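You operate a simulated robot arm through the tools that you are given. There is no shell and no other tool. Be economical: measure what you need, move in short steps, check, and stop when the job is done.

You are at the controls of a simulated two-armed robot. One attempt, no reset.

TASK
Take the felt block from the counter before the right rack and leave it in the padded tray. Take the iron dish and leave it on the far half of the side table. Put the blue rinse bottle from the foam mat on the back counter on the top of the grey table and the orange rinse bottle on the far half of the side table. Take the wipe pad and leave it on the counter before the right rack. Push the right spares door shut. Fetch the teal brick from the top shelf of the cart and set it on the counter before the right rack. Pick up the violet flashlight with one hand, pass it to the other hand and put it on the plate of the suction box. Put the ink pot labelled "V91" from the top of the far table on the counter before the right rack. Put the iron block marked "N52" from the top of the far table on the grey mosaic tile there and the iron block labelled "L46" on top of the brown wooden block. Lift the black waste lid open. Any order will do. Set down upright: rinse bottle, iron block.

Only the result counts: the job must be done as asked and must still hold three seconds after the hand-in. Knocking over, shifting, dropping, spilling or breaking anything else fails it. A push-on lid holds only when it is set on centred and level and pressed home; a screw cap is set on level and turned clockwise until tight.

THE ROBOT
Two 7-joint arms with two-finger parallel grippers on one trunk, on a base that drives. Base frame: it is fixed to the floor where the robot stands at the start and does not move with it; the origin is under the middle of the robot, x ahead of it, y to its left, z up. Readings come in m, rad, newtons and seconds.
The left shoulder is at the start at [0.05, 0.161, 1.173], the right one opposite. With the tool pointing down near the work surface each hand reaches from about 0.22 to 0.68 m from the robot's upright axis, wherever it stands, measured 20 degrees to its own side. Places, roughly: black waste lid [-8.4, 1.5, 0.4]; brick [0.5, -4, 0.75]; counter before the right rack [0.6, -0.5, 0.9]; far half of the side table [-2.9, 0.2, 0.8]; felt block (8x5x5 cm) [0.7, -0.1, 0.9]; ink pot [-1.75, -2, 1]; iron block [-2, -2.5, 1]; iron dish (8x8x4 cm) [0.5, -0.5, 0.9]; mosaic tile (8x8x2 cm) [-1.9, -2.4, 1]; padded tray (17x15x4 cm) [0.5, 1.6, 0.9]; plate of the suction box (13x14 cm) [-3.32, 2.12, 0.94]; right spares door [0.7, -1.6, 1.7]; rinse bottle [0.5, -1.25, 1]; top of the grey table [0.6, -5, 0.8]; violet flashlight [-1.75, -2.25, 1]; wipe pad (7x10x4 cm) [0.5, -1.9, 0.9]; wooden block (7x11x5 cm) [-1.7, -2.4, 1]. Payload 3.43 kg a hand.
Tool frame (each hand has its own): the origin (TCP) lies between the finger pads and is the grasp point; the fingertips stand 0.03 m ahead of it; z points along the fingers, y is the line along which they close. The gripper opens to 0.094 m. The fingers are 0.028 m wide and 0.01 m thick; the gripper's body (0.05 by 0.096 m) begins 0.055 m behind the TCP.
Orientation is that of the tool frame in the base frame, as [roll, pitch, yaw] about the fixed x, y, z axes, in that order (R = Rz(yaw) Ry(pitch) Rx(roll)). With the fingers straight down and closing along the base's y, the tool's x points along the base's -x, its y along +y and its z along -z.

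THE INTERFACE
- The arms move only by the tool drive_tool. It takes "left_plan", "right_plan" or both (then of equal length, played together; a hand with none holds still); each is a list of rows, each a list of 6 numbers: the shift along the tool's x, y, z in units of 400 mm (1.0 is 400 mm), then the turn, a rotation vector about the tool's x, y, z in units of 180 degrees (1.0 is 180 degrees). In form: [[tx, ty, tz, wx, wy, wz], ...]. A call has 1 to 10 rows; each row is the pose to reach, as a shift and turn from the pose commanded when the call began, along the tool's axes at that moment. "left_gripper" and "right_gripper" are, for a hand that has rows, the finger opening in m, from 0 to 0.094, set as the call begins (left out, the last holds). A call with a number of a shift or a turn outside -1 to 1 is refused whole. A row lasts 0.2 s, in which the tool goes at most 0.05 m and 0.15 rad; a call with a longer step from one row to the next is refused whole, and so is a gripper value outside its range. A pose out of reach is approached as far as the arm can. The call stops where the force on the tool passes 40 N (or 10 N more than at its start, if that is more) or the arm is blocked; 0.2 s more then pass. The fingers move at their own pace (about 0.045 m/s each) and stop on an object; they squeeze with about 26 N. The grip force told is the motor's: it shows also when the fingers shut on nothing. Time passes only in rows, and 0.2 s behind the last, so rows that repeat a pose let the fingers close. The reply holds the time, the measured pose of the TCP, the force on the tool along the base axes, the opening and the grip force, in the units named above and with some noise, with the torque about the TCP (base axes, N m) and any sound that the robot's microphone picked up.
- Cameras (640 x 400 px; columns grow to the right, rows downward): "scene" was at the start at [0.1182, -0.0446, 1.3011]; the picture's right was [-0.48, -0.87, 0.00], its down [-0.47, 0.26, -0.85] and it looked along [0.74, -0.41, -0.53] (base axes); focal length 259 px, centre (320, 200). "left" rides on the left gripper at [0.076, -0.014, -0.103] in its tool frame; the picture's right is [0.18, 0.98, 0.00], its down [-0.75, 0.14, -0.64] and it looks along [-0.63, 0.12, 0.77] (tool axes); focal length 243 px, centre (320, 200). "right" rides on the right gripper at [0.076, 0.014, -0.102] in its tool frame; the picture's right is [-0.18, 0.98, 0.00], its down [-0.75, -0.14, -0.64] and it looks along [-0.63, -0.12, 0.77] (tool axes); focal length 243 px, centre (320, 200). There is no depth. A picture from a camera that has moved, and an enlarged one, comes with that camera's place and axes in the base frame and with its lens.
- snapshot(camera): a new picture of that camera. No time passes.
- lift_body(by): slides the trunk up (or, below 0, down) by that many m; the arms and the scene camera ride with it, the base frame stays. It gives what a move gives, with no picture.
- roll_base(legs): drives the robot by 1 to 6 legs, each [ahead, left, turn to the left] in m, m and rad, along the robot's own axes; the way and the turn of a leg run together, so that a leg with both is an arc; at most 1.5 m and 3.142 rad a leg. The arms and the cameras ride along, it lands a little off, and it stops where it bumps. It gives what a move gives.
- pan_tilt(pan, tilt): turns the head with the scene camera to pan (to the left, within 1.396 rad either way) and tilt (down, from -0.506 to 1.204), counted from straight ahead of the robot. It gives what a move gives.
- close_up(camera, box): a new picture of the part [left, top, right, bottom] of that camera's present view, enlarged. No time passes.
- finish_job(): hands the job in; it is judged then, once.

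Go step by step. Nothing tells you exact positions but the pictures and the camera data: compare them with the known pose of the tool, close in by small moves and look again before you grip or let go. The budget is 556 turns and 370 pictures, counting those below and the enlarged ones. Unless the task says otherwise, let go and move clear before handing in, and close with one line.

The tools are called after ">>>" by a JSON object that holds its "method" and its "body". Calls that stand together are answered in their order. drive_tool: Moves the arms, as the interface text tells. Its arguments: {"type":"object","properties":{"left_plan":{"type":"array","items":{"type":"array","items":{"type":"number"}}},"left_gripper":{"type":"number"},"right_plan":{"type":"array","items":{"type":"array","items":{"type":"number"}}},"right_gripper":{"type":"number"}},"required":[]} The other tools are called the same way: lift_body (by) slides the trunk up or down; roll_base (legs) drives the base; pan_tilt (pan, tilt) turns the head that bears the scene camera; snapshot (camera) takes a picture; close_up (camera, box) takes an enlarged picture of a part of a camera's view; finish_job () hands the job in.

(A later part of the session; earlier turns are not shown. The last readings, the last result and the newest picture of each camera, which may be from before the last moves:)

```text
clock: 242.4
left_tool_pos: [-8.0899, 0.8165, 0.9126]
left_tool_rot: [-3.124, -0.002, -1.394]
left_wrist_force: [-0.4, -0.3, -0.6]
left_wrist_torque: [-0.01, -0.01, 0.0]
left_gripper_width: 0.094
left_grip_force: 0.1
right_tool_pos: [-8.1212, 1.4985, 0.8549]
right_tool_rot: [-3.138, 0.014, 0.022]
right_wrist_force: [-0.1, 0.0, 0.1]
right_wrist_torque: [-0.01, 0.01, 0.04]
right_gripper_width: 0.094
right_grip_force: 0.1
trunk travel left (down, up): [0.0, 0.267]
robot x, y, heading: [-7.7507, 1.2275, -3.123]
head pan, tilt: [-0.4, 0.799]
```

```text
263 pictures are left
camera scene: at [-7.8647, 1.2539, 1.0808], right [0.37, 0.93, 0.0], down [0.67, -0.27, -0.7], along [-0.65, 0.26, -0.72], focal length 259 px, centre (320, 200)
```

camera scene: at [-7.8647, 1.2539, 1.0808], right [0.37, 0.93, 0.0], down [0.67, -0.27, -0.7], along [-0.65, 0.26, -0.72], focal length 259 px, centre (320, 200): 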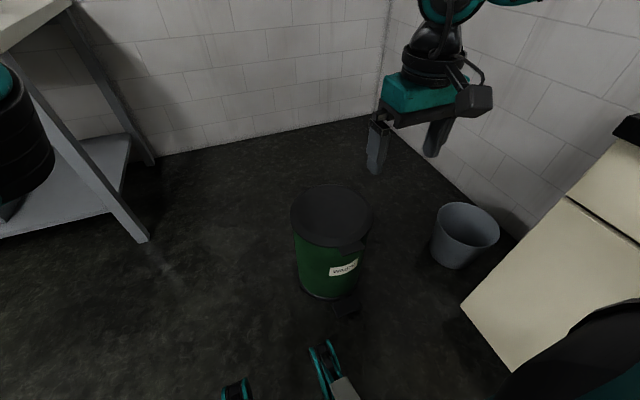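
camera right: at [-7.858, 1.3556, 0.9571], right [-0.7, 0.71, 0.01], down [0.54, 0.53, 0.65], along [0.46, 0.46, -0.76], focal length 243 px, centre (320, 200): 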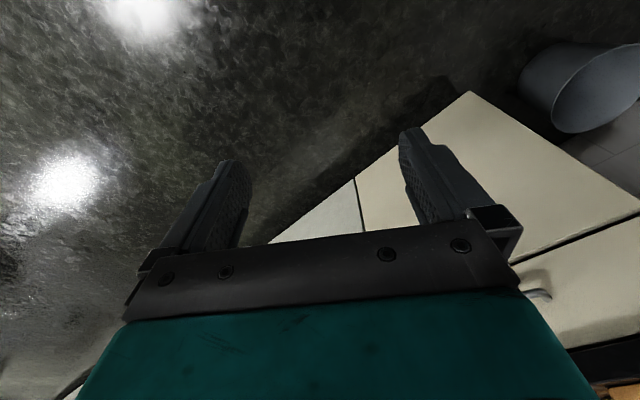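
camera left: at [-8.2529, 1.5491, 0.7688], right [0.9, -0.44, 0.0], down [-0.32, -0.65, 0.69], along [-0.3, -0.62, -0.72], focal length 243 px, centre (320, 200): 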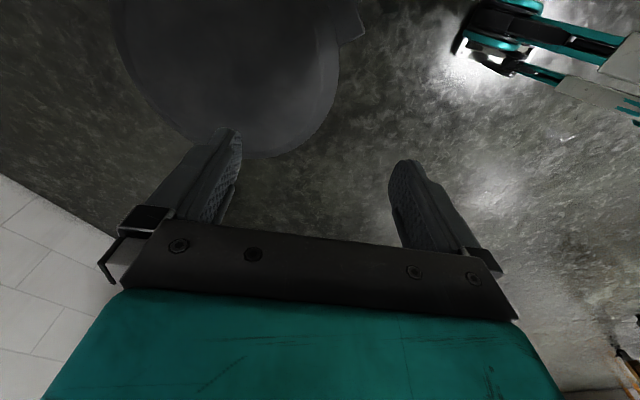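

>>> {"method": "drive_tool", "body": {"right_plan": [[-0.04, -0.01, 0.1, 0, 0, 0], [-0.08, -0.02, 0.2, 0, 0, 0], [-0.12, -0.025, 0.3, 0, 0, 0], [-0.16, -0.025, 0.4, 0, 0, 0], [-0.2, -0.025, 0.5, 0, 0, 0], [-0.24, -0.025, 0.6, 0, 0, 0], [-0.2625, -0.025, 0.7, 0, 0, 0], [-0.2625, -0.025, 0.8, 0, 0, 0], [-0.2625, -0.025, 0.85, 0, 0, 0]]}}

>>> {"method": "snapshot", "body": {"camera": "scene"}}

>>> {"method": "snapshot", "body": {"camera": "right"}}

```text
clock: 244.4
left_tool_pos: [-8.0897, 0.8169, 0.911]
left_tool_rot: [-3.126, 0.0, -1.394]
left_wrist_force: [-0.3, -0.3, 0.5]
left_wrist_torque: [-0.02, -0.03, -0.02]
left_gripper_width: 0.0941
left_grip_force: 0.0
right_tool_pos: [-8.1835, 1.5312, 0.6157]
right_tool_rot: [-3.14, 0.012, 0.021]
right_wrist_force: [-0.4, 0.0, 0.1]
right_wrist_torque: [0.0, -0.02, 0.01]
right_gripper_width: 0.0943
right_grip_force: 0.1
right hand out of reach, approached as far as the arm can: row 6, 7, 8, 9
trunk travel left (down, up): [0.0, 0.267]
robot x, y, heading: [-7.7502, 1.2275, -3.12]
head pan, tilt: [-0.4, 0.799]
```

```text
262 pictures are left
camera scene: at [-7.8647, 1.2539, 1.0808], right [0.37, 0.93, 0.0], down [0.67, -0.27, -0.7], along [-0.65, 0.26, -0.72], focal length 259 px, centre (320, 200)
```

scene: 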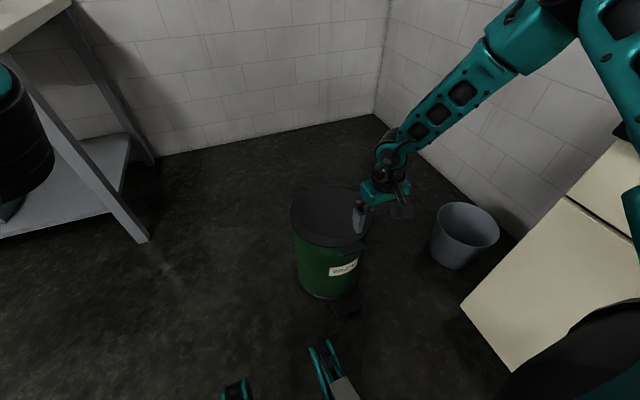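

```text
261 pictures are left
camera right: at [-8.1069, 1.518, 0.7178], right [-0.16, -0.99, 0.0], down [-0.75, 0.12, 0.65], along [-0.64, 0.11, -0.76], focal length 243 px, centre (320, 200)
```

right: 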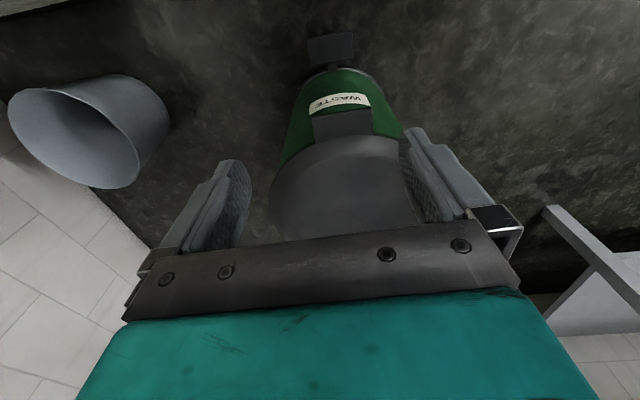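

The right arm can't get low enough here. The left arm did reach low earlier, so I'll go back to the diagonal stance and use it with the hand turned the reachable way.

>>> {"method": "drive_tool", "body": {"right_plan": [[0, 0, -0.1, 0, 0, 0], [0.03, 0, -0.2, 0, 0, 0], [0.06, 0, -0.3, 0, 0, 0], [0.1, 0, -0.4, 0, 0, 0], [0.14, 0, -0.5, 0, 0, 0], [0.18, 0, -0.6, 0, 0, 0]]}}

>>> {"method": "roll_base", "body": {"legs": [[0, 0, -0.66], [0.02, -0.09, 0]]}}

>>> {"method": "drive_tool", "body": {"left_plan": [[0, 0, 0, 0, 0, 0.045], [0, 0, 0, 0, 0, 0.09], [0, 0, 0, 0, 0, 0.135], [0, 0, 0, 0, 0, 0.18], [0, 0, 0, 0, 0, 0.225], [0, 0, 0, 0, 0, 0.27], [0, 0, 0, 0, 0, 0.315], [0, 0, 0, 0, 0, 0.345]]}}

>>> {"method": "snapshot", "body": {"camera": "scene"}}

```text
clock: 245.8
left_tool_pos: [-8.0902, 0.8167, 0.9115]
left_tool_rot: [-3.126, -0.001, -1.393]
left_wrist_force: [0.4, 0.2, 0.0]
left_wrist_torque: [0.02, -0.02, -0.04]
left_gripper_width: 0.0939
left_grip_force: 0.0
right_tool_pos: [-8.1155, 1.5329, 0.8506]
right_tool_rot: [-3.139, 0.013, 0.023]
right_wrist_force: [0.2, 0.4, 0.0]
right_wrist_torque: [0.01, -0.01, -0.01]
right_gripper_width: 0.0943
right_grip_force: 0.0
trunk travel left (down, up): [0.0, 0.267]
robot x, y, heading: [-7.7469, 1.2234, -3.125]
head pan, tilt: [-0.4, 0.799]
```

```text
clock: 248.7
left_tool_pos: [-8.2315, 1.2024, 0.9115]
left_tool_rot: [-3.128, -0.002, -2.07]
left_wrist_force: [-0.1, 0.4, 0.1]
left_wrist_torque: [-0.03, 0.01, -0.02]
left_gripper_width: 0.0941
left_grip_force: 0.0
right_tool_pos: [-7.8046, 1.7768, 0.8526]
right_tool_rot: [-3.14, 0.013, -0.654]
right_wrist_force: [-0.3, 0.2, -0.3]
right_wrist_torque: [0.01, -0.02, 0.0]
right_gripper_width: 0.0939
right_grip_force: 0.0
trunk travel left (down, up): [0.0, 0.267]
robot x, y, heading: [-7.7088, 1.3103, 2.483]
head pan, tilt: [-0.4, 0.799]
```

```text
clock: 250.5
left_tool_pos: [-8.2366, 1.236, 0.9168]
left_tool_rot: [-3.118, 0.013, -2.977]
left_wrist_force: [0.2, -0.2, 1.0]
left_wrist_torque: [0.0, 0.0, 0.03]
left_gripper_width: 0.0943
left_grip_force: 0.1
left hand out of reach, approached as far as the arm can: row 1, 6, 7, 8
right_tool_pos: [-7.8058, 1.7757, 0.8506]
right_tool_rot: [-3.137, 0.014, -0.653]
right_wrist_force: [0.9, -0.4, -0.2]
right_wrist_torque: [0.01, 0.0, -0.04]
right_gripper_width: 0.0942
right_grip_force: 0.1
trunk travel left (down, up): [0.0, 0.267]
robot x, y, heading: [-7.7114, 1.3085, 2.486]
head pan, tilt: [-0.4, 0.799]
```

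```text
260 pictures are left
camera scene: at [-7.7822, 1.4018, 1.0808], right [0.87, 0.49, 0.0], down [0.35, -0.62, -0.7], along [-0.34, 0.61, -0.72], focal length 259 px, centre (320, 200)
```

scene: 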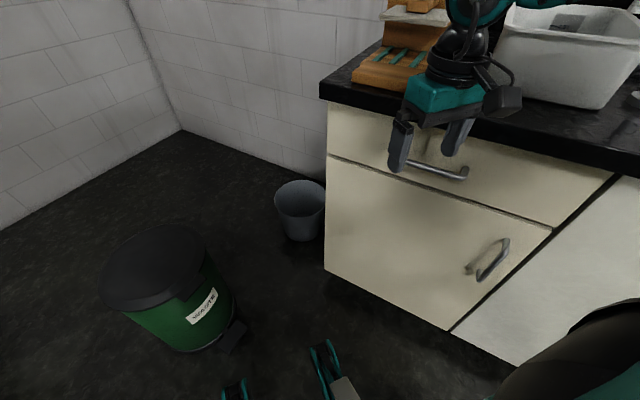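

>>> {"method": "drive_tool", "body": {"left_plan": [[-0.013, 0.08, 0.03, 0, 0, 0.006], [-0.027, 0.16, 0.06, 0, 0, 0.012], [-0.04, 0.24, 0.12, 0, 0, 0.018], [-0.053, 0.32, 0.18, 0, 0, 0.024], [-0.067, 0.4, 0.24, 0, 0, 0.03], [-0.08, 0.48, 0.32, 0, 0, 0.036], [-0.093, 0.56, 0.4, 0, 0, 0.042], [-0.107, 0.64, 0.48, 0, 0, 0.048], [-0.1125, 0.675, 0.58, 0, 0, 0.05], [-0.1125, 0.675, 0.68, 0, 0, 0.05]]}}

>>> {"method": "pan_tilt", "body": {"pan": 0.1, "tilt": 0.8}}

>>> {"method": "snapshot", "body": {"camera": "scene"}}

```text
clock: 252.7
left_tool_pos: [-8.2589, 1.507, 0.6305]
left_tool_rot: [-3.121, 0.018, -3.135]
left_wrist_force: [-0.2, 0.0, 0.5]
left_wrist_torque: [0.03, 0.0, -0.02]
left_gripper_width: 0.0939
left_grip_force: 0.1
left hand out of reach, approached as far as the arm can: row 1, 2, 3, 4, 5, 6, 7, 8, 9, 10
right_tool_pos: [-7.8064, 1.7768, 0.8506]
right_tool_rot: [-3.138, 0.012, -0.652]
right_wrist_force: [0.3, 0.2, 0.0]
right_wrist_torque: [-0.01, 0.02, 0.01]
right_gripper_width: 0.0941
right_grip_force: 0.0
trunk travel left (down, up): [0.0, 0.267]
robot x, y, heading: [-7.7143, 1.3068, 2.486]
head pan, tilt: [-0.4, 0.799]
```

```text
clock: 253.6
left_tool_pos: [-8.259, 1.5075, 0.6321]
left_tool_rot: [-3.12, 0.021, -3.134]
left_wrist_force: [0.9, -0.1, 0.3]
left_wrist_torque: [-0.03, -0.04, 0.03]
left_gripper_width: 0.0939
left_grip_force: 0.0
right_tool_pos: [-7.8052, 1.7763, 0.8536]
right_tool_rot: [-3.14, 0.013, -0.652]
right_wrist_force: [0.3, 0.2, -0.4]
right_wrist_torque: [0.02, -0.01, -0.01]
right_gripper_width: 0.0938
right_grip_force: 0.0
trunk travel left (down, up): [0.0, 0.267]
robot x, y, heading: [-7.7128, 1.3133, 2.483]
head pan, tilt: [0.099, 0.799]
```

```text
259 pictures are left
camera scene: at [-7.811, 1.3741, 1.0808], right [0.53, 0.85, 0.0], down [0.61, -0.38, -0.7], along [-0.59, 0.37, -0.72], focal length 259 px, centre (320, 200)
```

scene: 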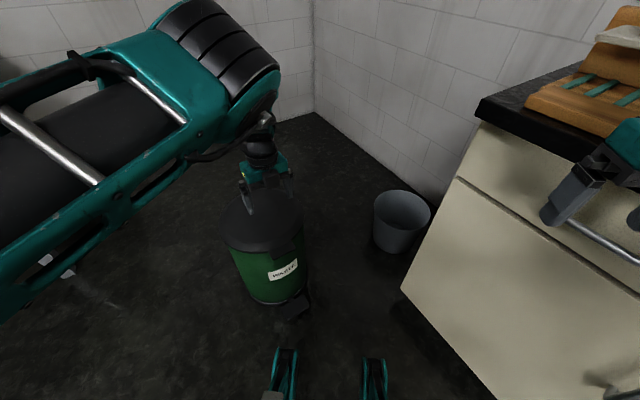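

The elbow has flipped back outward and the hand is above the tab. I'll edge the base closer and lower.

>>> {"method": "roll_base", "body": {"legs": [[0.06, 0, 0]]}}

>>> {"method": "drive_tool", "body": {"left_plan": [[-0.09, -0.04, 0, 0, 0, 0], [-0.18, -0.08, 0.0, 0, 0, 0], [-0.18, -0.08, 0.08, 0, 0, 0], [-0.18, -0.08, 0.16, 0, 0, 0], [-0.18, -0.08, 0.24, 0, 0, 0], [-0.18, -0.08, 0.32, 0, 0, 0], [-0.18, -0.08, 0.32, 0, 0, 0]]}}

>>> {"method": "snapshot", "body": {"camera": "left"}}

>>> {"method": "snapshot", "body": {"camera": "scene"}}

```text
clock: 254.6
left_tool_pos: [-8.2932, 1.5321, 0.6308]
left_tool_rot: [-3.12, 0.019, -3.133]
left_wrist_force: [0.1, -0.4, 0.1]
left_wrist_torque: [0.01, 0.02, -0.02]
left_gripper_width: 0.0941
left_grip_force: 0.1
right_tool_pos: [-7.8371, 1.7943, 0.8507]
right_tool_rot: [3.135, -0.01, -0.654]
right_wrist_force: [-4.8, -8.4, 0.9]
right_wrist_torque: [0.33, -0.12, 0.02]
right_gripper_width: 0.0888
right_grip_force: 0.0
trunk travel left (down, up): [0.0, 0.267]
robot x, y, heading: [-7.7456, 1.3336, 2.483]
head pan, tilt: [0.099, 0.799]
stopped in leg 1: the force on the tool passed its limit (the readings are from after the stop); the commanded pose is now the measured one
```

```text
clock: 256.2
left_tool_pos: [-8.242, 1.5008, 0.4931]
left_tool_rot: [-3.122, 0.019, -3.133]
left_wrist_force: [0.3, -0.3, 0.0]
left_wrist_torque: [-0.02, -0.01, -0.03]
left_gripper_width: 0.0939
left_grip_force: 0.0
left hand out of reach, approached as far as the arm can: row 1, 2, 3, 4, 5, 6, 7
right_tool_pos: [-7.8371, 1.7944, 0.848]
right_tool_rot: [3.138, -0.013, -0.655]
right_wrist_force: [-2.7, -13.1, -0.5]
right_wrist_torque: [0.36, -0.08, -0.17]
right_gripper_width: 0.0872
right_grip_force: 0.0
trunk travel left (down, up): [0.0, 0.267]
robot x, y, heading: [-7.7449, 1.335, 2.485]
head pan, tilt: [0.099, 0.799]
```

```text
258 pictures are left
camera left: at [-8.32, 1.4894, 0.5927], right [-0.19, 0.98, -0.02], down [0.74, 0.16, 0.65], along [0.65, 0.11, -0.76], focal length 243 px, centre (320, 200)
```

left: 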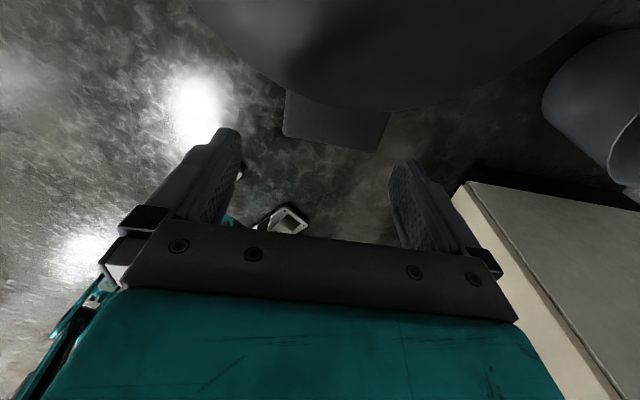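

```text
257 pictures are left
camera scene: at [-7.8454, 1.3992, 1.0809], right [0.53, 0.85, 0.0], down [0.61, -0.38, -0.7], along [-0.59, 0.37, -0.72], focal length 259 px, centre (320, 200)
```

scene: 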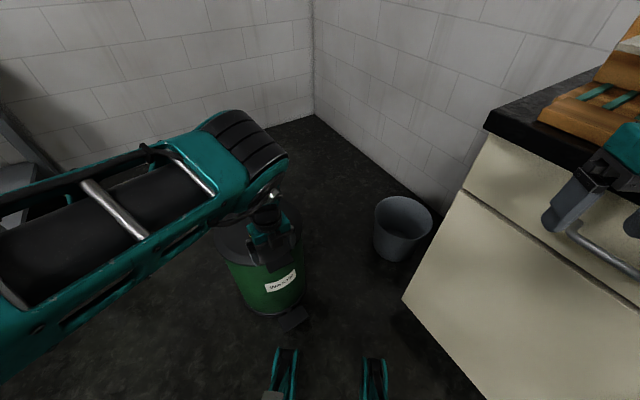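

>>> {"method": "drive_tool", "body": {"right_plan": [[0.06, 0.08, 0, 0, 0, 0], [0.12, 0.16, 0, 0, 0, 0], [0.15, 0.2, 0, 0, 0, 0], [0.15, 0.2, 0, 0, 0, 0], [0.15, 0.2, 0, 0, 0, 0]], "left_plan": [[-0.012, 0.014, 0.0, 0, 0, 0], [-0.025, 0.028, 0.0, 0, 0, 0], [-0.025, 0.028, 0.05, 0, 0, 0], [-0.025, 0.028, 0.1, 0, 0, 0], [-0.025, 0.028, 0.14, 0, 0, 0]]}}

>>> {"method": "snapshot", "body": {"camera": "left"}}

```text
clock: 257.4
left_tool_pos: [-8.2306, 1.5085, 0.4356]
left_tool_rot: [-3.122, 0.019, -3.134]
left_wrist_force: [0.7, 0.6, -0.9]
left_wrist_torque: [-0.01, -0.02, 0.01]
left_gripper_width: 0.0938
left_grip_force: 0.1
left hand out of reach, approached as far as the arm can: row 1, 2
right_tool_pos: [-7.8377, 1.6962, 0.8484]
right_tool_rot: [3.137, -0.013, -0.657]
right_wrist_force: [0.0, -1.0, -0.1]
right_wrist_torque: [0.03, -0.01, 0.04]
right_gripper_width: 0.0941
right_grip_force: 0.1
trunk travel left (down, up): [0.0, 0.267]
robot x, y, heading: [-7.7452, 1.3327, 2.482]
head pan, tilt: [0.099, 0.799]
```

```text
256 pictures are left
camera left: at [-8.308, 1.4978, 0.5376], right [-0.19, 0.98, -0.02], down [0.74, 0.16, 0.65], along [0.64, 0.11, -0.76], focal length 243 px, centre (320, 200)
```

left: 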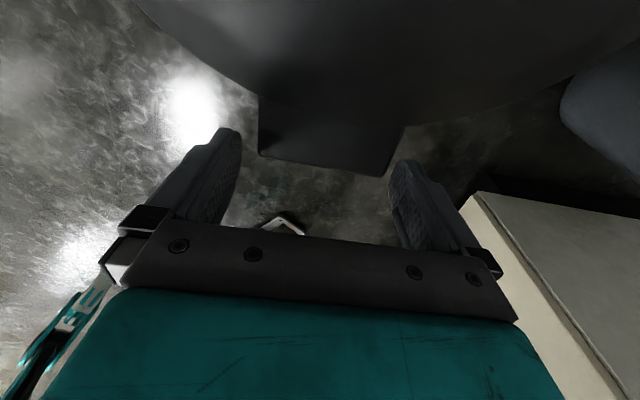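

>>> {"method": "drive_tool", "body": {"left_plan": [[0, 0.003, 0.018, 0, 0, 0], [0, 0.003, 0.035, 0, 0, 0], [0, 0.003, 0.035, 0, 0, 0]]}}

>>> {"method": "drive_tool", "body": {"left_plan": [[0, 0, 0, 0, 0, 0], [0, 0, 0, 0, 0, 0], [0, 0, 0, 0, 0, 0]], "left_gripper": 0.06}}

>>> {"method": "snapshot", "body": {"camera": "left"}}

```text
clock: 258.2
left_tool_pos: [-8.2308, 1.5096, 0.4231]
left_tool_rot: [-3.121, 0.018, -3.136]
left_wrist_force: [-0.5, 0.3, -0.6]
left_wrist_torque: [0.01, 0.03, 0.0]
left_gripper_width: 0.0941
left_grip_force: 0.0
right_tool_pos: [-7.837, 1.6972, 0.8492]
right_tool_rot: [3.136, -0.012, -0.655]
right_wrist_force: [-0.4, 0.2, 0.2]
right_wrist_torque: [0.02, 0.06, 0.0]
right_gripper_width: 0.0938
right_grip_force: 0.1
trunk travel left (down, up): [0.0, 0.267]
robot x, y, heading: [-7.7462, 1.3374, 2.486]
head pan, tilt: [0.099, 0.799]
```

```text
clock: 259.0
left_tool_pos: [-8.2303, 1.5111, 0.4235]
left_tool_rot: [-3.124, 0.02, -3.136]
left_wrist_force: [0.2, 3.5, -2.3]
left_wrist_torque: [0.52, 0.0, -0.28]
left_gripper_width: 0.0796
left_grip_force: 45.5
right_tool_pos: [-7.8379, 1.6972, 0.849]
right_tool_rot: [3.135, -0.012, -0.657]
right_wrist_force: [-0.1, -0.6, 0.2]
right_wrist_torque: [0.0, 0.02, -0.01]
right_gripper_width: 0.0939
right_grip_force: 0.1
trunk travel left (down, up): [0.0, 0.267]
robot x, y, heading: [-7.7448, 1.3377, 2.486]
head pan, tilt: [0.099, 0.799]
```

```text
255 pictures are left
camera left: at [-8.3083, 1.4994, 0.5239], right [-0.19, 0.98, -0.02], down [0.74, 0.16, 0.65], along [0.64, 0.11, -0.76], focal length 243 px, centre (320, 200)
```

left: 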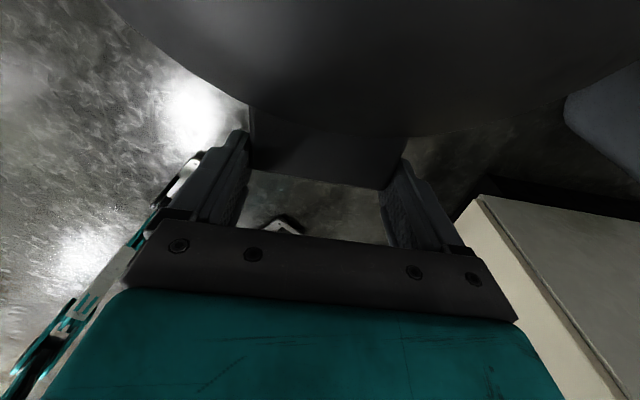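

Gripped by the outer part of the tab. I'll lift along the arc.

>>> {"method": "drive_tool", "body": {"left_plan": [[0.0075, 0, -0.078, 0, 0, 0], [0.0235, 0, -0.155, 0, 0, 0], [0.047, 0, -0.23, 0, 0, 0], [0.0785, 0, -0.302, 0, 0, 0], [0.117, 0, -0.37, 0, 0, 0]]}}

>>> {"method": "snapshot", "body": {"camera": "left"}}

>>> {"method": "snapshot", "body": {"camera": "scene"}}

```text
clock: 260.2
left_tool_pos: [-8.2804, 1.5098, 0.5695]
left_tool_rot: [-3.121, 0.019, -3.136]
left_wrist_force: [6.9, -8.6, -2.1]
left_wrist_torque: [0.69, -1.14, -1.48]
left_gripper_width: 0.0801
left_grip_force: 44.6
right_tool_pos: [-7.8379, 1.6969, 0.8486]
right_tool_rot: [3.136, -0.011, -0.656]
right_wrist_force: [-0.6, 0.1, -0.4]
right_wrist_torque: [-0.04, -0.01, -0.01]
right_gripper_width: 0.0941
right_grip_force: 0.0
trunk travel left (down, up): [0.0, 0.267]
robot x, y, heading: [-7.7439, 1.3333, 2.483]
head pan, tilt: [0.099, 0.799]
```

```text
254 pictures are left
camera left: at [-8.3574, 1.5, 0.6703], right [-0.19, 0.98, -0.03], down [0.74, 0.16, 0.65], along [0.65, 0.1, -0.76], focal length 243 px, centre (320, 200)
```

left: 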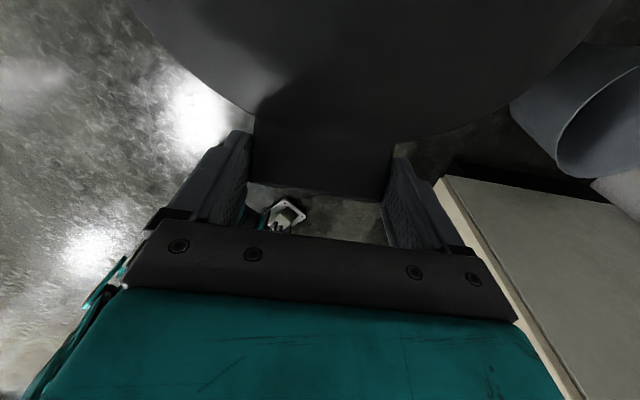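

```text
253 pictures are left
camera scene: at [-7.8452, 1.3997, 1.0808], right [0.53, 0.85, 0.0], down [0.61, -0.38, -0.7], along [-0.59, 0.37, -0.72], focal length 259 px, centre (320, 200)
```

scene: 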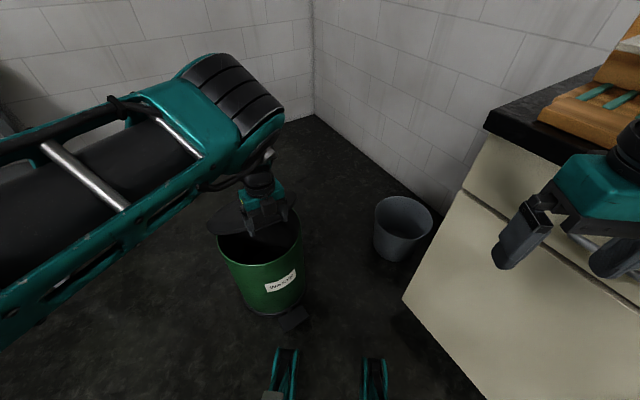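

>>> {"method": "drive_tool", "body": {"left_plan": [[0.0625, 0, -0.084, 0, 0, 0], [0.136, 0, -0.159, 0, 0, 0], [0.219, 0, -0.2225, 0, 0, 0], [0.3105, 0, -0.274, 0, 0, 0], [0.408, 0, -0.312, 0, 0, 0], [0.51, 0, -0.3365, 0, 0, 0]]}}

>>> {"method": "snapshot", "body": {"camera": "scene"}}

>>> {"method": "snapshot", "body": {"camera": "left"}}

```text
clock: 261.4
left_tool_pos: [-8.4125, 1.5107, 0.6835]
left_tool_rot: [-3.141, 0.016, 3.14]
left_wrist_force: [-6.8, 3.3, -11.7]
left_wrist_torque: [-0.18, 0.47, -0.15]
left_gripper_width: 0.0798
left_grip_force: 44.4
left hand out of reach, approached as far as the arm can: row 5
right_tool_pos: [-7.8369, 1.6983, 0.8481]
right_tool_rot: [3.139, -0.012, -0.66]
right_wrist_force: [0.4, -0.3, -0.5]
right_wrist_torque: [-0.02, 0.03, 0.03]
right_gripper_width: 0.0939
right_grip_force: 0.1
trunk travel left (down, up): [0.0, 0.267]
robot x, y, heading: [-7.747, 1.3347, 2.485]
head pan, tilt: [0.099, 0.799]
stopped in row 5 (left hand): the force on the tool passed its limit (the readings are from after the stop); the commanded pose is now the measured one
```

```text
252 pictures are left
camera scene: at [-7.8466, 1.4012, 1.0802], right [0.53, 0.85, 0.0], down [0.61, -0.38, -0.7], along [-0.59, 0.37, -0.72], focal length 259 px, centre (320, 200)
```

scene: 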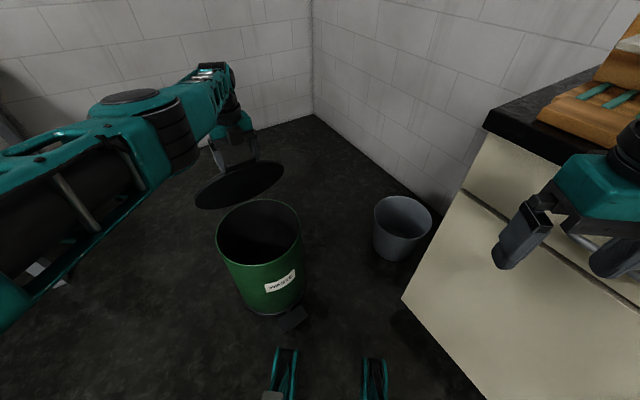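

```text
251 pictures are left
camera left: at [-8.4899, 1.4979, 0.7844], right [-0.18, 0.98, 0.0], down [0.74, 0.14, 0.65], along [0.64, 0.12, -0.76], focal length 243 px, centre (320, 200)
```

left: 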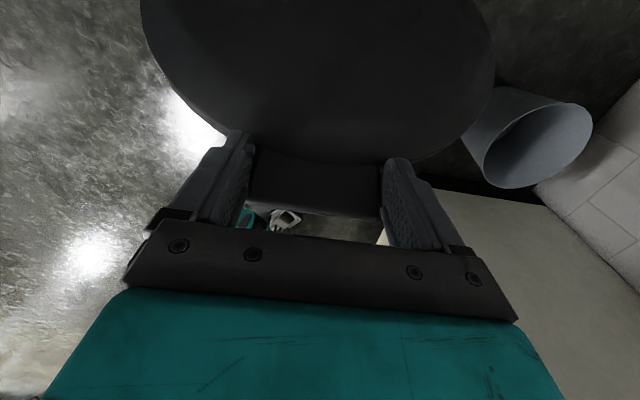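

The lid is about 64° open. I'll push it farther back.

>>> {"method": "drive_tool", "body": {"left_plan": [[0.05, 0, -0.02, 0, 0, 0], [0.1, 0, -0.035, 0, 0, 0], [0.16, 0, -0.047, 0, 0, 0], [0.22, 0, -0.056, 0, 0, 0], [0.28, 0, -0.06, 0, 0, 0], [0.33, 0, -0.06, 0, 0, 0]]}}

>>> {"method": "snapshot", "body": {"camera": "scene"}}

```text
clock: 262.0
left_tool_pos: [-8.4173, 1.5109, 0.6873]
left_tool_rot: [3.132, 0.016, 3.134]
left_wrist_force: [-9.7, 9.6, -16.0]
left_wrist_torque: [-1.75, 0.97, 0.86]
left_gripper_width: 0.0799
left_grip_force: 45.0
left hand out of reach, approached as far as the arm can: row 1, 2
right_tool_pos: [-7.8377, 1.6987, 0.848]
right_tool_rot: [3.139, -0.013, -0.661]
right_wrist_force: [0.1, -0.2, 1.0]
right_wrist_torque: [0.02, 0.0, 0.01]
right_gripper_width: 0.0938
right_grip_force: 0.0
trunk travel left (down, up): [0.0, 0.267]
robot x, y, heading: [-7.7465, 1.3319, 2.478]
head pan, tilt: [0.099, 0.799]
stopped in row 2 (left hand): the force on the tool passed its limit (the readings are from after the stop); the commanded pose is now the measured one
```

```text
250 pictures are left
camera scene: at [-7.8471, 1.4024, 1.0805], right [0.53, 0.85, 0.0], down [0.61, -0.38, -0.7], along [-0.59, 0.37, -0.72], focal length 259 px, centre (320, 200)
```

scene: 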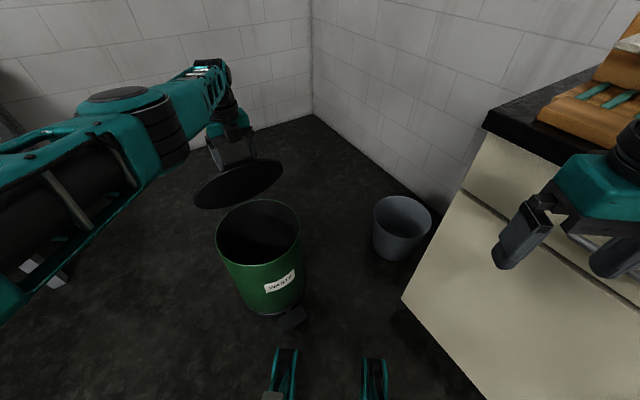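

>>> {"method": "roll_base", "body": {"legs": [[0.032, 0.025, 0]]}}

>>> {"method": "drive_tool", "body": {"left_plan": [[0.0, 0, -0.02, 0, 0, 0], [0.03, 0, -0.03, 0, 0, 0]]}}

>>> {"method": "roll_base", "body": {"legs": [[0.032, 0.025, 0]]}}

>>> {"method": "snapshot", "body": {"camera": "scene"}}

```text
clock: 262.9
left_tool_pos: [-8.4578, 1.5103, 0.6988]
left_tool_rot: [3.123, 0.003, 3.133]
left_wrist_force: [7.7, 2.3, 33.5]
left_wrist_torque: [-1.6, 0.62, 0.65]
left_gripper_width: 0.08
left_grip_force: 45.2
right_tool_pos: [-7.875, 1.6971, 0.8494]
right_tool_rot: [3.136, -0.007, -0.661]
right_wrist_force: [0.6, -0.8, 0.0]
right_wrist_torque: [0.02, 0.03, -0.01]
right_gripper_width: 0.0939
right_grip_force: 0.1
trunk travel left (down, up): [0.0, 0.267]
robot x, y, heading: [-7.7865, 1.3366, 2.486]
head pan, tilt: [0.099, 0.799]
```

```text
clock: 263.5
left_tool_pos: [-8.4636, 1.5107, 0.7017]
left_tool_rot: [3.125, 0.016, 3.13]
left_wrist_force: [-5.5, 19.0, -28.5]
left_wrist_torque: [-1.2, -0.52, 1.31]
left_gripper_width: 0.0803
left_grip_force: 45.2
left hand out of reach, approached as far as the arm can: row 2
right_tool_pos: [-7.8788, 1.6997, 0.8472]
right_tool_rot: [3.138, -0.017, -0.66]
right_wrist_force: [-0.4, -0.8, -0.2]
right_wrist_torque: [0.01, -0.01, 0.01]
right_gripper_width: 0.0941
right_grip_force: 0.0
trunk travel left (down, up): [0.0, 0.267]
robot x, y, heading: [-7.7834, 1.3359, 2.48]
head pan, tilt: [0.099, 0.799]
```

```text
clock: 264.3
left_tool_pos: [-8.5048, 1.5102, 0.7143]
left_tool_rot: [3.117, -0.002, 3.128]
left_wrist_force: [0.2, 26.5, 20.4]
left_wrist_torque: [-0.41, 0.86, 0.37]
left_gripper_width: 0.0802
left_grip_force: 44.6
right_tool_pos: [-7.9159, 1.6984, 0.8499]
right_tool_rot: [3.134, -0.012, -0.661]
right_wrist_force: [0.3, 0.1, -0.4]
right_wrist_torque: [0.01, 0.0, -0.03]
right_gripper_width: 0.0939
right_grip_force: 0.1
trunk travel left (down, up): [0.0, 0.267]
robot x, y, heading: [-7.8263, 1.3335, 2.483]
head pan, tilt: [0.099, 0.799]
```

```text
249 pictures are left
camera scene: at [-7.9244, 1.4013, 1.0813], right [0.53, 0.85, 0.0], down [0.61, -0.38, -0.7], along [-0.59, 0.37, -0.72], focal length 259 px, centre (320, 200)
```

scene: 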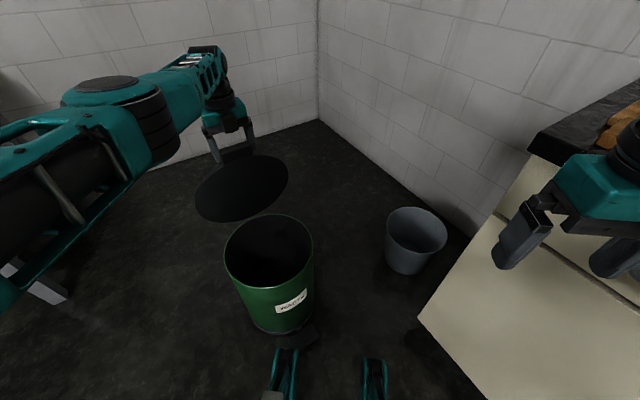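

>>> {"method": "roll_base", "body": {"legs": [[0.028, 0.022, 0]]}}

>>> {"method": "snapshot", "body": {"camera": "scene"}}

```text
clock: 265.2
left_tool_pos: [-8.5424, 1.5092, 0.7109]
left_tool_rot: [3.118, 0.0, 3.128]
left_wrist_force: [0.1, -0.2, -0.1]
left_wrist_torque: [0.01, 0.0, 0.03]
left_gripper_width: 0.0598
left_grip_force: 0.1
right_tool_pos: [-7.9543, 1.696, 0.8487]
right_tool_rot: [3.138, -0.011, -0.66]
right_wrist_force: [0.5, -0.5, -0.3]
right_wrist_torque: [0.0, -0.01, -0.02]
right_gripper_width: 0.0941
right_grip_force: 0.0
trunk travel left (down, up): [0.0, 0.267]
robot x, y, heading: [-7.8595, 1.3333, 2.484]
head pan, tilt: [0.099, 0.799]
```

```text
248 pictures are left
camera scene: at [-7.962, 1.3999, 1.0806], right [0.53, 0.85, 0.0], down [0.61, -0.38, -0.7], along [-0.59, 0.37, -0.72], focal length 259 px, centre (320, 200)
```

scene: 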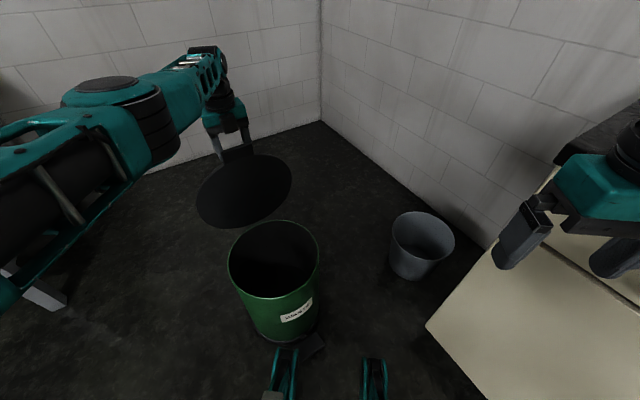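

The hand slipped off, but the lid stands open. I'll raise the hand straight up and check.

>>> {"method": "drive_tool", "body": {"left_plan": [[0, 0, -0.05, 0, 0, 0], [0, 0, -0.12, 0, 0, 0], [0, 0, -0.2, 0, 0, 0], [0, 0, -0.28, 0, 0, 0], [0, 0, -0.36, 0, 0, 0], [0, 0, -0.45, 0, 0, 0]]}}

>>> {"method": "close_up", "body": {"camera": "scene", "box": [160, 60, 400, 360]}}

```text
clock: 266.6
left_tool_pos: [-8.5375, 1.5026, 0.8929]
left_tool_rot: [3.117, 0.003, 3.128]
left_wrist_force: [0.2, -0.5, 1.0]
left_wrist_torque: [-0.03, -0.02, 0.0]
left_gripper_width: 0.0599
left_grip_force: 0.2
left hand out of reach, approached as far as the arm can: row 6
right_tool_pos: [-7.9536, 1.6961, 0.849]
right_tool_rot: [3.139, -0.01, -0.659]
right_wrist_force: [-0.2, -0.6, 0.4]
right_wrist_torque: [0.0, -0.03, -0.02]
right_gripper_width: 0.094
right_grip_force: 0.0
trunk travel left (down, up): [0.0, 0.267]
robot x, y, heading: [-7.8646, 1.3305, 2.477]
head pan, tilt: [0.099, 0.799]
```

```text
1.33 times, centred on (280, 210) of scene
camera zoom: at [-7.9616, 1.3998, 1.0808], right [0.53, 0.85, 0.0], down [0.61, -0.38, -0.7], along [-0.59, 0.37, -0.72], focal length 345 px, centre (373, 187)
```

zoom: 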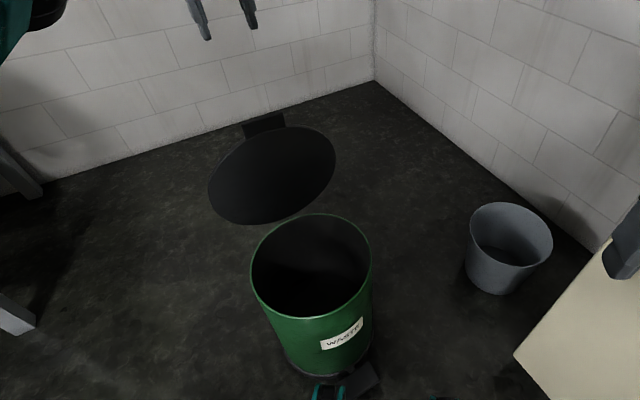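

The lid stays open on its own. Now I'll back away and restore the arm posture.

>>> {"method": "roll_base", "body": {"legs": [[-0.6, 0, 0]]}}

>>> {"method": "lift_body", "body": {"by": 0.2}}

>>> {"method": "drive_tool", "body": {"left_plan": [[0, 0, 0, 0, 0, -0.045], [0, 0, 0, 0, 0, -0.09], [0, 0, 0, 0, 0, -0.135], [0, 0, 0, 0, 0, -0.18], [0, 0, 0, 0, 0, -0.225], [0, 0, 0, 0, 0, -0.27], [0, 0, 0, 0, 0, -0.315], [0, 0, 0, 0, 0, -0.36], [0, 0, 0, 0, 0, -0.405], [0, 0, 0, 0, 0, -0.45]]}}

>>> {"method": "pan_tilt", "body": {"pan": 0.3, "tilt": 0.5}}

>>> {"method": "snapshot", "body": {"camera": "scene"}}

```text
clock: 270.0
left_tool_pos: [-8.0605, 1.1302, 0.8929]
left_tool_rot: [3.118, 0.003, 3.131]
left_wrist_force: [-0.2, -0.2, 0.2]
left_wrist_torque: [0.0, 0.0, -0.01]
left_gripper_width: 0.06
left_grip_force: 0.1
right_tool_pos: [-7.4754, 1.3264, 0.8483]
right_tool_rot: [3.139, -0.011, -0.658]
right_wrist_force: [0.2, 0.0, 0.0]
right_wrist_torque: [0.0, 0.02, 0.03]
right_gripper_width: 0.0939
right_grip_force: 0.0
trunk travel left (down, up): [0.0, 0.267]
robot x, y, heading: [-7.3834, 0.9638, 2.482]
head pan, tilt: [0.099, 0.799]
```

```text
clock: 272.2
left_tool_pos: [-8.0604, 1.1321, 1.0915]
left_tool_rot: [3.117, 0.002, 3.131]
left_wrist_force: [-0.6, 0.5, 0.9]
left_wrist_torque: [0.02, 0.02, -0.05]
left_gripper_width: 0.0598
left_grip_force: 0.0
right_tool_pos: [-7.4771, 1.3268, 1.0484]
right_tool_rot: [3.139, -0.011, -0.657]
right_wrist_force: [0.0, -0.2, -0.3]
right_wrist_torque: [0.01, -0.02, -0.02]
right_gripper_width: 0.0939
right_grip_force: 0.1
trunk travel left (down, up): [-0.2, 0.067]
robot x, y, heading: [-7.3807, 0.9678, 2.488]
head pan, tilt: [0.099, 0.799]
```

```text
clock: 274.4
left_tool_pos: [-8.0616, 1.1323, 1.0911]
left_tool_rot: [3.139, 0.025, -1.737]
left_wrist_force: [0.6, -0.3, 0.3]
left_wrist_torque: [0.01, 0.02, 0.04]
left_gripper_width: 0.0599
left_grip_force: 0.1
right_tool_pos: [-7.4759, 1.3273, 1.0481]
right_tool_rot: [3.139, -0.009, -0.659]
right_wrist_force: [-0.8, -0.2, -0.5]
right_wrist_torque: [-0.01, -0.03, -0.01]
right_gripper_width: 0.094
right_grip_force: 0.0
trunk travel left (down, up): [-0.2, 0.067]
robot x, y, heading: [-7.3842, 0.9652, 2.484]
head pan, tilt: [0.099, 0.799]
```

```text
clock: 275.2
left_tool_pos: [-8.0612, 1.1321, 1.0907]
left_tool_rot: [3.14, 0.024, -1.741]
left_wrist_force: [1.0, 1.1, -1.0]
left_wrist_torque: [0.03, -0.02, 0.01]
left_gripper_width: 0.06
left_grip_force: 0.0
right_tool_pos: [-7.4763, 1.3276, 1.0494]
right_tool_rot: [3.138, -0.01, -0.658]
right_wrist_force: [0.2, 0.0, -0.4]
right_wrist_torque: [0.03, 0.0, -0.01]
right_gripper_width: 0.0941
right_grip_force: 0.1
trunk travel left (down, up): [-0.2, 0.067]
robot x, y, heading: [-7.3846, 0.9645, 2.483]
head pan, tilt: [0.3, 0.499]
```

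```text
246 pictures are left
camera scene: at [-7.5014, 1.0193, 1.3067], right [0.35, 0.94, 0.0], down [0.45, -0.17, -0.88], along [-0.82, 0.31, -0.48], focal length 259 px, centre (320, 200)
```

scene: 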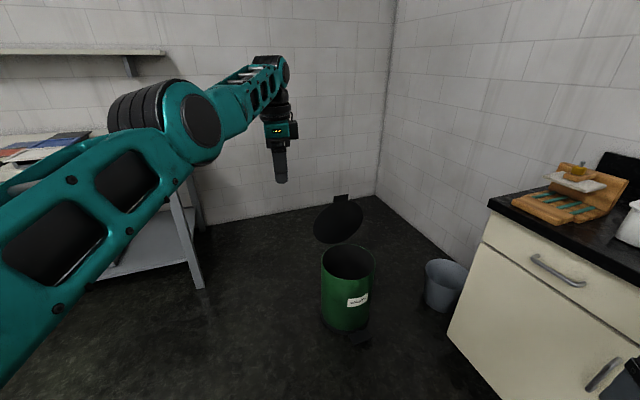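

>>> {"method": "drive_tool", "body": {"left_plan": [[0, -0.08, 0, 0, 0, -0.044], [0, -0.16, 0, 0, 0, -0.088], [-0.01, -0.24, 0, 0, 0, -0.132], [-0.01, -0.32, 0, 0, 0, -0.176], [-0.02, -0.4, 0, 0, 0, -0.22], [-0.02, -0.48, 0, 0, 0, -0.264], [-0.03, -0.56, 0, 0, 0, -0.308], [-0.03, -0.64, 0, 0, 0, -0.344]], "left_gripper": 0.09}}

>>> {"method": "snapshot", "body": {"camera": "scene"}}

```text
clock: 277.0
left_tool_pos: [-7.9299, 1.268, 1.1335]
left_tool_rot: [-3.122, 0.01, -0.657]
left_wrist_force: [-0.4, 0.8, -0.1]
left_wrist_torque: [-0.01, -0.02, 0.0]
left_gripper_width: 0.0901
left_grip_force: 0.1
left hand out of reach, approached as far as the arm can: row 1, 2, 3, 4, 5, 6, 7, 8
right_tool_pos: [-7.4763, 1.3277, 1.0492]
right_tool_rot: [3.136, -0.013, -0.659]
right_wrist_force: [0.0, 0.8, -0.1]
right_wrist_torque: [-0.06, 0.0, 0.0]
right_gripper_width: 0.0941
right_grip_force: 0.1
trunk travel left (down, up): [-0.2, 0.067]
robot x, y, heading: [-7.3838, 0.966, 2.487]
head pan, tilt: [0.3, 0.499]
```

```text
245 pictures are left
camera scene: at [-7.5016, 1.0204, 1.3067], right [0.35, 0.94, 0.0], down [0.45, -0.17, -0.88], along [-0.82, 0.31, -0.48], focal length 259 px, centre (320, 200)
```

scene: 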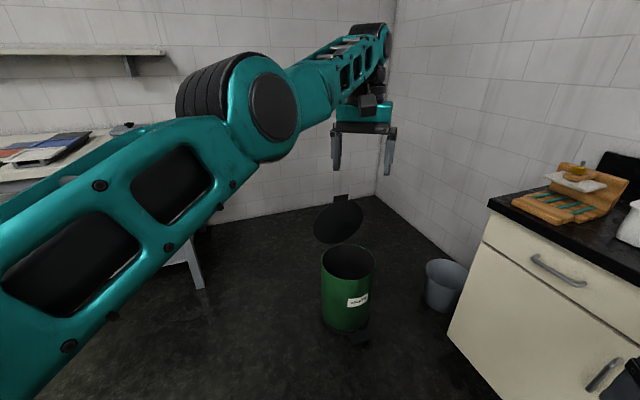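

>>> {"method": "drive_tool", "body": {"left_plan": [[0.1, 0, 0, 0, 0, 0], [0.2, 0, 0, 0, 0, 0], [0.3, 0, 0, 0, 0, 0], [0.4, 0, 0, 0, 0, 0], [0.5, 0, 0, 0, 0, 0]]}}

>>> {"method": "roll_base", "body": {"legs": [[0, 0, 1.5], [0, 0, 1.2]]}}

>>> {"method": "pan_tilt", "body": {"pan": 0.0, "tilt": 0.3}}

>>> {"method": "snapshot", "body": {"camera": "scene"}}

```text
clock: 278.2
left_tool_pos: [-7.8842, 1.2803, 1.189]
left_tool_rot: [-3.123, 0.012, -0.659]
left_wrist_force: [0.2, 0.1, 0.2]
left_wrist_torque: [-0.01, -0.01, -0.01]
left_gripper_width: 0.0899
left_grip_force: 0.0
left hand out of reach, approached as far as the arm can: row 1, 2, 3, 4, 5
right_tool_pos: [-7.4767, 1.3273, 1.0492]
right_tool_rot: [3.137, -0.01, -0.658]
right_wrist_force: [0.1, 0.3, 0.4]
right_wrist_torque: [-0.03, 0.0, 0.01]
right_gripper_width: 0.0941
right_grip_force: 0.0
trunk travel left (down, up): [-0.2, 0.067]
robot x, y, heading: [-7.3836, 0.9648, 2.483]
head pan, tilt: [0.3, 0.499]
```

```text
clock: 285.3
left_tool_pos: [-7.0513, 0.4747, 1.1899]
left_tool_rot: [-3.123, 0.011, 2.07]
left_wrist_force: [-0.1, -0.1, -0.4]
left_wrist_torque: [-0.01, 0.0, -0.05]
left_gripper_width: 0.0898
left_grip_force: 0.0
right_tool_pos: [-7.4449, 0.5954, 1.0487]
right_tool_rot: [3.137, -0.011, 2.073]
right_wrist_force: [-0.1, -0.3, -0.6]
right_wrist_torque: [0.04, -0.04, 0.03]
right_gripper_width: 0.0939
right_grip_force: 0.0
trunk travel left (down, up): [-0.2, 0.067]
robot x, y, heading: [-7.3847, 0.9669, -1.07]
head pan, tilt: [0.3, 0.499]
```

```text
clock: 286.1
left_tool_pos: [-7.0517, 0.4739, 1.1884]
left_tool_rot: [-3.122, 0.012, 2.069]
left_wrist_force: [0.2, 0.2, 0.2]
left_wrist_torque: [0.0, 0.02, -0.02]
left_gripper_width: 0.0899
left_grip_force: 0.1
right_tool_pos: [-7.4464, 0.5951, 1.0507]
right_tool_rot: [3.138, -0.009, 2.073]
right_wrist_force: [0.9, 0.4, -0.4]
right_wrist_torque: [-0.04, 0.01, 0.02]
right_gripper_width: 0.0938
right_grip_force: 0.0
trunk travel left (down, up): [-0.2, 0.067]
robot x, y, heading: [-7.3865, 0.9621, -1.071]
head pan, tilt: [0.0, 0.3]
```

```text
244 pictures are left
camera scene: at [-7.3203, 0.846, 1.3251], right [-0.88, -0.48, 0.0], down [-0.14, 0.26, -0.96], along [0.46, -0.84, -0.3], focal length 259 px, centre (320, 200)
```

scene: 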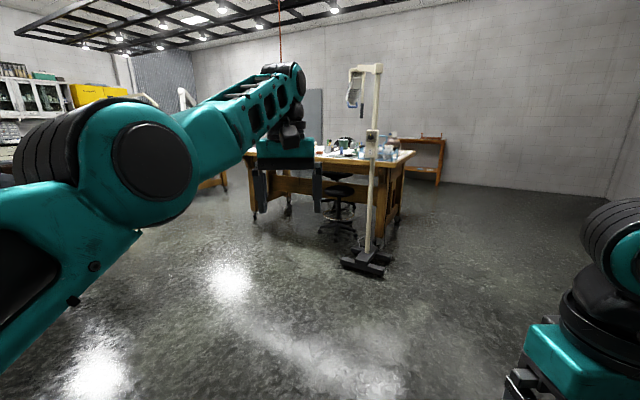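

Heading back: I'll retrace the corridor toward the far table.

>>> {"method": "roll_base", "body": {"legs": [[0, 0, 1.071], [0.8, -1.0, 0], [1.0, -0.95, 0], [1.4, 0, 0], [1.0, 0.2, 0]]}}

>>> {"method": "pan_tilt", "body": {"pan": -0.5, "tilt": 0.4}}

>>> {"method": "snapshot", "body": {"camera": "scene"}}

```text
clock: 313.0
left_tool_pos: [-2.6407, -0.7105, 1.1887]
left_tool_rot: [-3.123, 0.012, -3.118]
left_wrist_force: [1.1, 0.0, -0.5]
left_wrist_torque: [0.01, -0.01, -0.02]
left_gripper_width: 0.0899
left_grip_force: 0.1
right_tool_pos: [-2.9279, -1.006, 1.0495]
right_tool_rot: [3.137, -0.01, -3.117]
right_wrist_force: [-0.3, 0.0, -0.3]
right_wrist_torque: [-0.02, -0.02, 0.0]
right_gripper_width: 0.0941
right_grip_force: 0.1
trunk travel left (down, up): [-0.2, 0.067]
robot x, y, heading: [-3.2294, -0.78, 0.027]
head pan, tilt: [0.0, 0.3]
```

```text
clock: 314.0
left_tool_pos: [-2.6421, -0.711, 1.1889]
left_tool_rot: [-3.121, 0.014, -3.118]
left_wrist_force: [-0.8, -0.5, 0.1]
left_wrist_torque: [-0.02, 0.0, -0.01]
left_gripper_width: 0.0904
left_grip_force: 0.2
right_tool_pos: [-2.9285, -1.0067, 1.0494]
right_tool_rot: [3.137, -0.01, -3.117]
right_wrist_force: [-0.6, -0.1, -0.2]
right_wrist_torque: [0.03, 0.03, 0.04]
right_gripper_width: 0.0942
right_grip_force: 0.0
trunk travel left (down, up): [-0.2, 0.067]
robot x, y, heading: [-3.2249, -0.7797, 0.03]
head pan, tilt: [-0.499, 0.4]
```

```text
243 pictures are left
camera scene: at [-3.1067, -0.8245, 1.3159], right [-0.46, -0.89, 0.0], down [-0.35, 0.18, -0.92], along [0.82, -0.42, -0.39], focal length 259 px, centre (320, 200)
```

scene: 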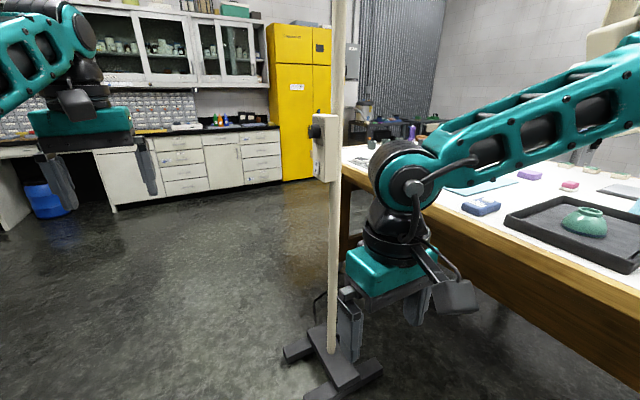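

The stand's pole is close to my right elbow, so I'll turn to face the side table and strafe past as I did before.

>>> {"method": "roll_base", "body": {"legs": [[0, 0, 1.541], [0.14, 0, 0], [0, -1.5, 0], [0, -0.35, 0]]}}

>>> {"method": "pan_tilt", "body": {"pan": -1.396, "tilt": 0.4}}

>>> {"method": "snapshot", "body": {"camera": "scene"}}

```text
clock: 328.2
left_tool_pos: [-1.3754, -0.0708, 1.1889]
left_tool_rot: [-3.122, 0.013, -1.579]
left_wrist_force: [-0.4, -1.2, -0.1]
left_wrist_torque: [0.0, 0.0, -0.03]
left_gripper_width: 0.0901
left_grip_force: 0.0
right_tool_pos: [-1.0907, -0.3671, 1.0503]
right_tool_rot: [3.138, -0.009, -1.579]
right_wrist_force: [0.7, -0.2, 0.0]
right_wrist_torque: [0.0, -0.01, 0.01]
right_gripper_width: 0.0939
right_grip_force: 0.2
trunk travel left (down, up): [-0.2, 0.067]
robot x, y, heading: [-1.3242, -0.6638, 1.568]
head pan, tilt: [-0.499, 0.4]
```

```text
clock: 329.4
left_tool_pos: [-1.3753, -0.0706, 1.1888]
left_tool_rot: [-3.122, 0.012, -1.579]
left_wrist_force: [-0.1, 0.3, 0.6]
left_wrist_torque: [0.02, 0.03, -0.01]
left_gripper_width: 0.0899
left_grip_force: 0.0
right_tool_pos: [-1.0919, -0.3677, 1.0476]
right_tool_rot: [3.137, -0.01, -1.58]
right_wrist_force: [0.4, 0.3, 0.6]
right_wrist_torque: [0.03, -0.01, 0.01]
right_gripper_width: 0.0939
right_grip_force: 0.0
trunk travel left (down, up): [-0.2, 0.067]
robot x, y, heading: [-1.3251, -0.6571, 1.56]
head pan, tilt: [-1.396, 0.4]
```

```text
242 pictures are left
camera scene: at [-1.2326, -0.606, 1.3159], right [0.17, -0.99, 0.0], down [-0.38, -0.06, -0.92], along [0.91, 0.15, -0.39], focal length 259 px, centre (320, 200)
```

scene: 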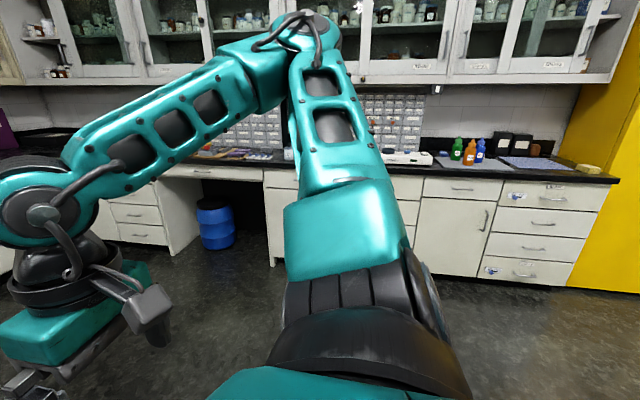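

Now I'll turn to face the far table and look at it.

>>> {"method": "roll_base", "body": {"legs": [[0.3, -0.3, 0], [0, 0, -2.4]]}}

>>> {"method": "pan_tilt", "body": {"pan": -0.5, "tilt": 0.35}}

>>> {"method": "snapshot", "body": {"camera": "scene"}}

```text
clock: 337.6
left_tool_pos: [-0.5662, -0.74, 1.1884]
left_tool_rot: [-3.123, 0.012, 2.339]
left_wrist_force: [-0.2, -0.1, -0.4]
left_wrist_torque: [-0.02, -0.01, -0.04]
left_gripper_width: 0.0899
left_grip_force: 0.1
right_tool_pos: [-0.9774, -0.727, 1.0487]
right_tool_rot: [3.138, -0.01, 2.339]
right_wrist_force: [-0.1, -0.8, 1.0]
right_wrist_torque: [0.03, 0.01, 0.01]
right_gripper_width: 0.0941
right_grip_force: 0.1
trunk travel left (down, up): [-0.2, 0.067]
robot x, y, heading: [-1.0138, -0.3499, -0.801]
head pan, tilt: [-1.396, 0.4]
```

```text
clock: 338.8
left_tool_pos: [-0.5658, -0.7383, 1.1894]
left_tool_rot: [-3.123, 0.012, 2.339]
left_wrist_force: [0.5, 0.1, 0.4]
left_wrist_torque: [-0.01, 0.02, 0.0]
left_gripper_width: 0.09
left_grip_force: 0.1
right_tool_pos: [-0.9784, -0.7276, 1.0482]
right_tool_rot: [3.138, -0.012, 2.339]
right_wrist_force: [0.2, 0.4, 0.5]
right_wrist_torque: [0.0, -0.01, 0.01]
right_gripper_width: 0.0941
right_grip_force: 0.1
trunk travel left (down, up): [-0.2, 0.067]
robot x, y, heading: [-1.0166, -0.3547, -0.802]
head pan, tilt: [-0.499, 0.351]
```

```text
241 pictures are left
camera scene: at [-0.964, -0.4746, 1.3205], right [-0.96, -0.27, 0.0], down [-0.09, 0.33, -0.94], along [0.25, -0.91, -0.34], focal length 259 px, centre (320, 200)
```

scene: 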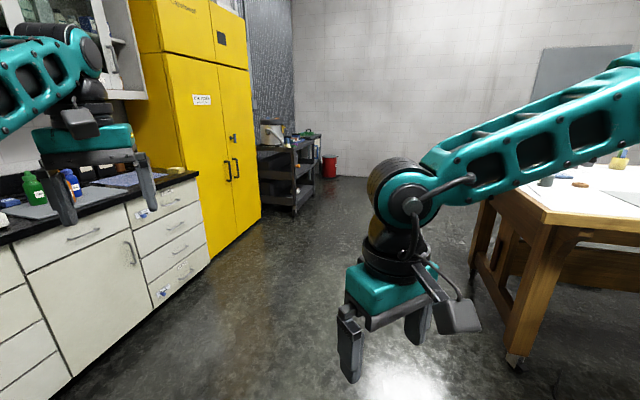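

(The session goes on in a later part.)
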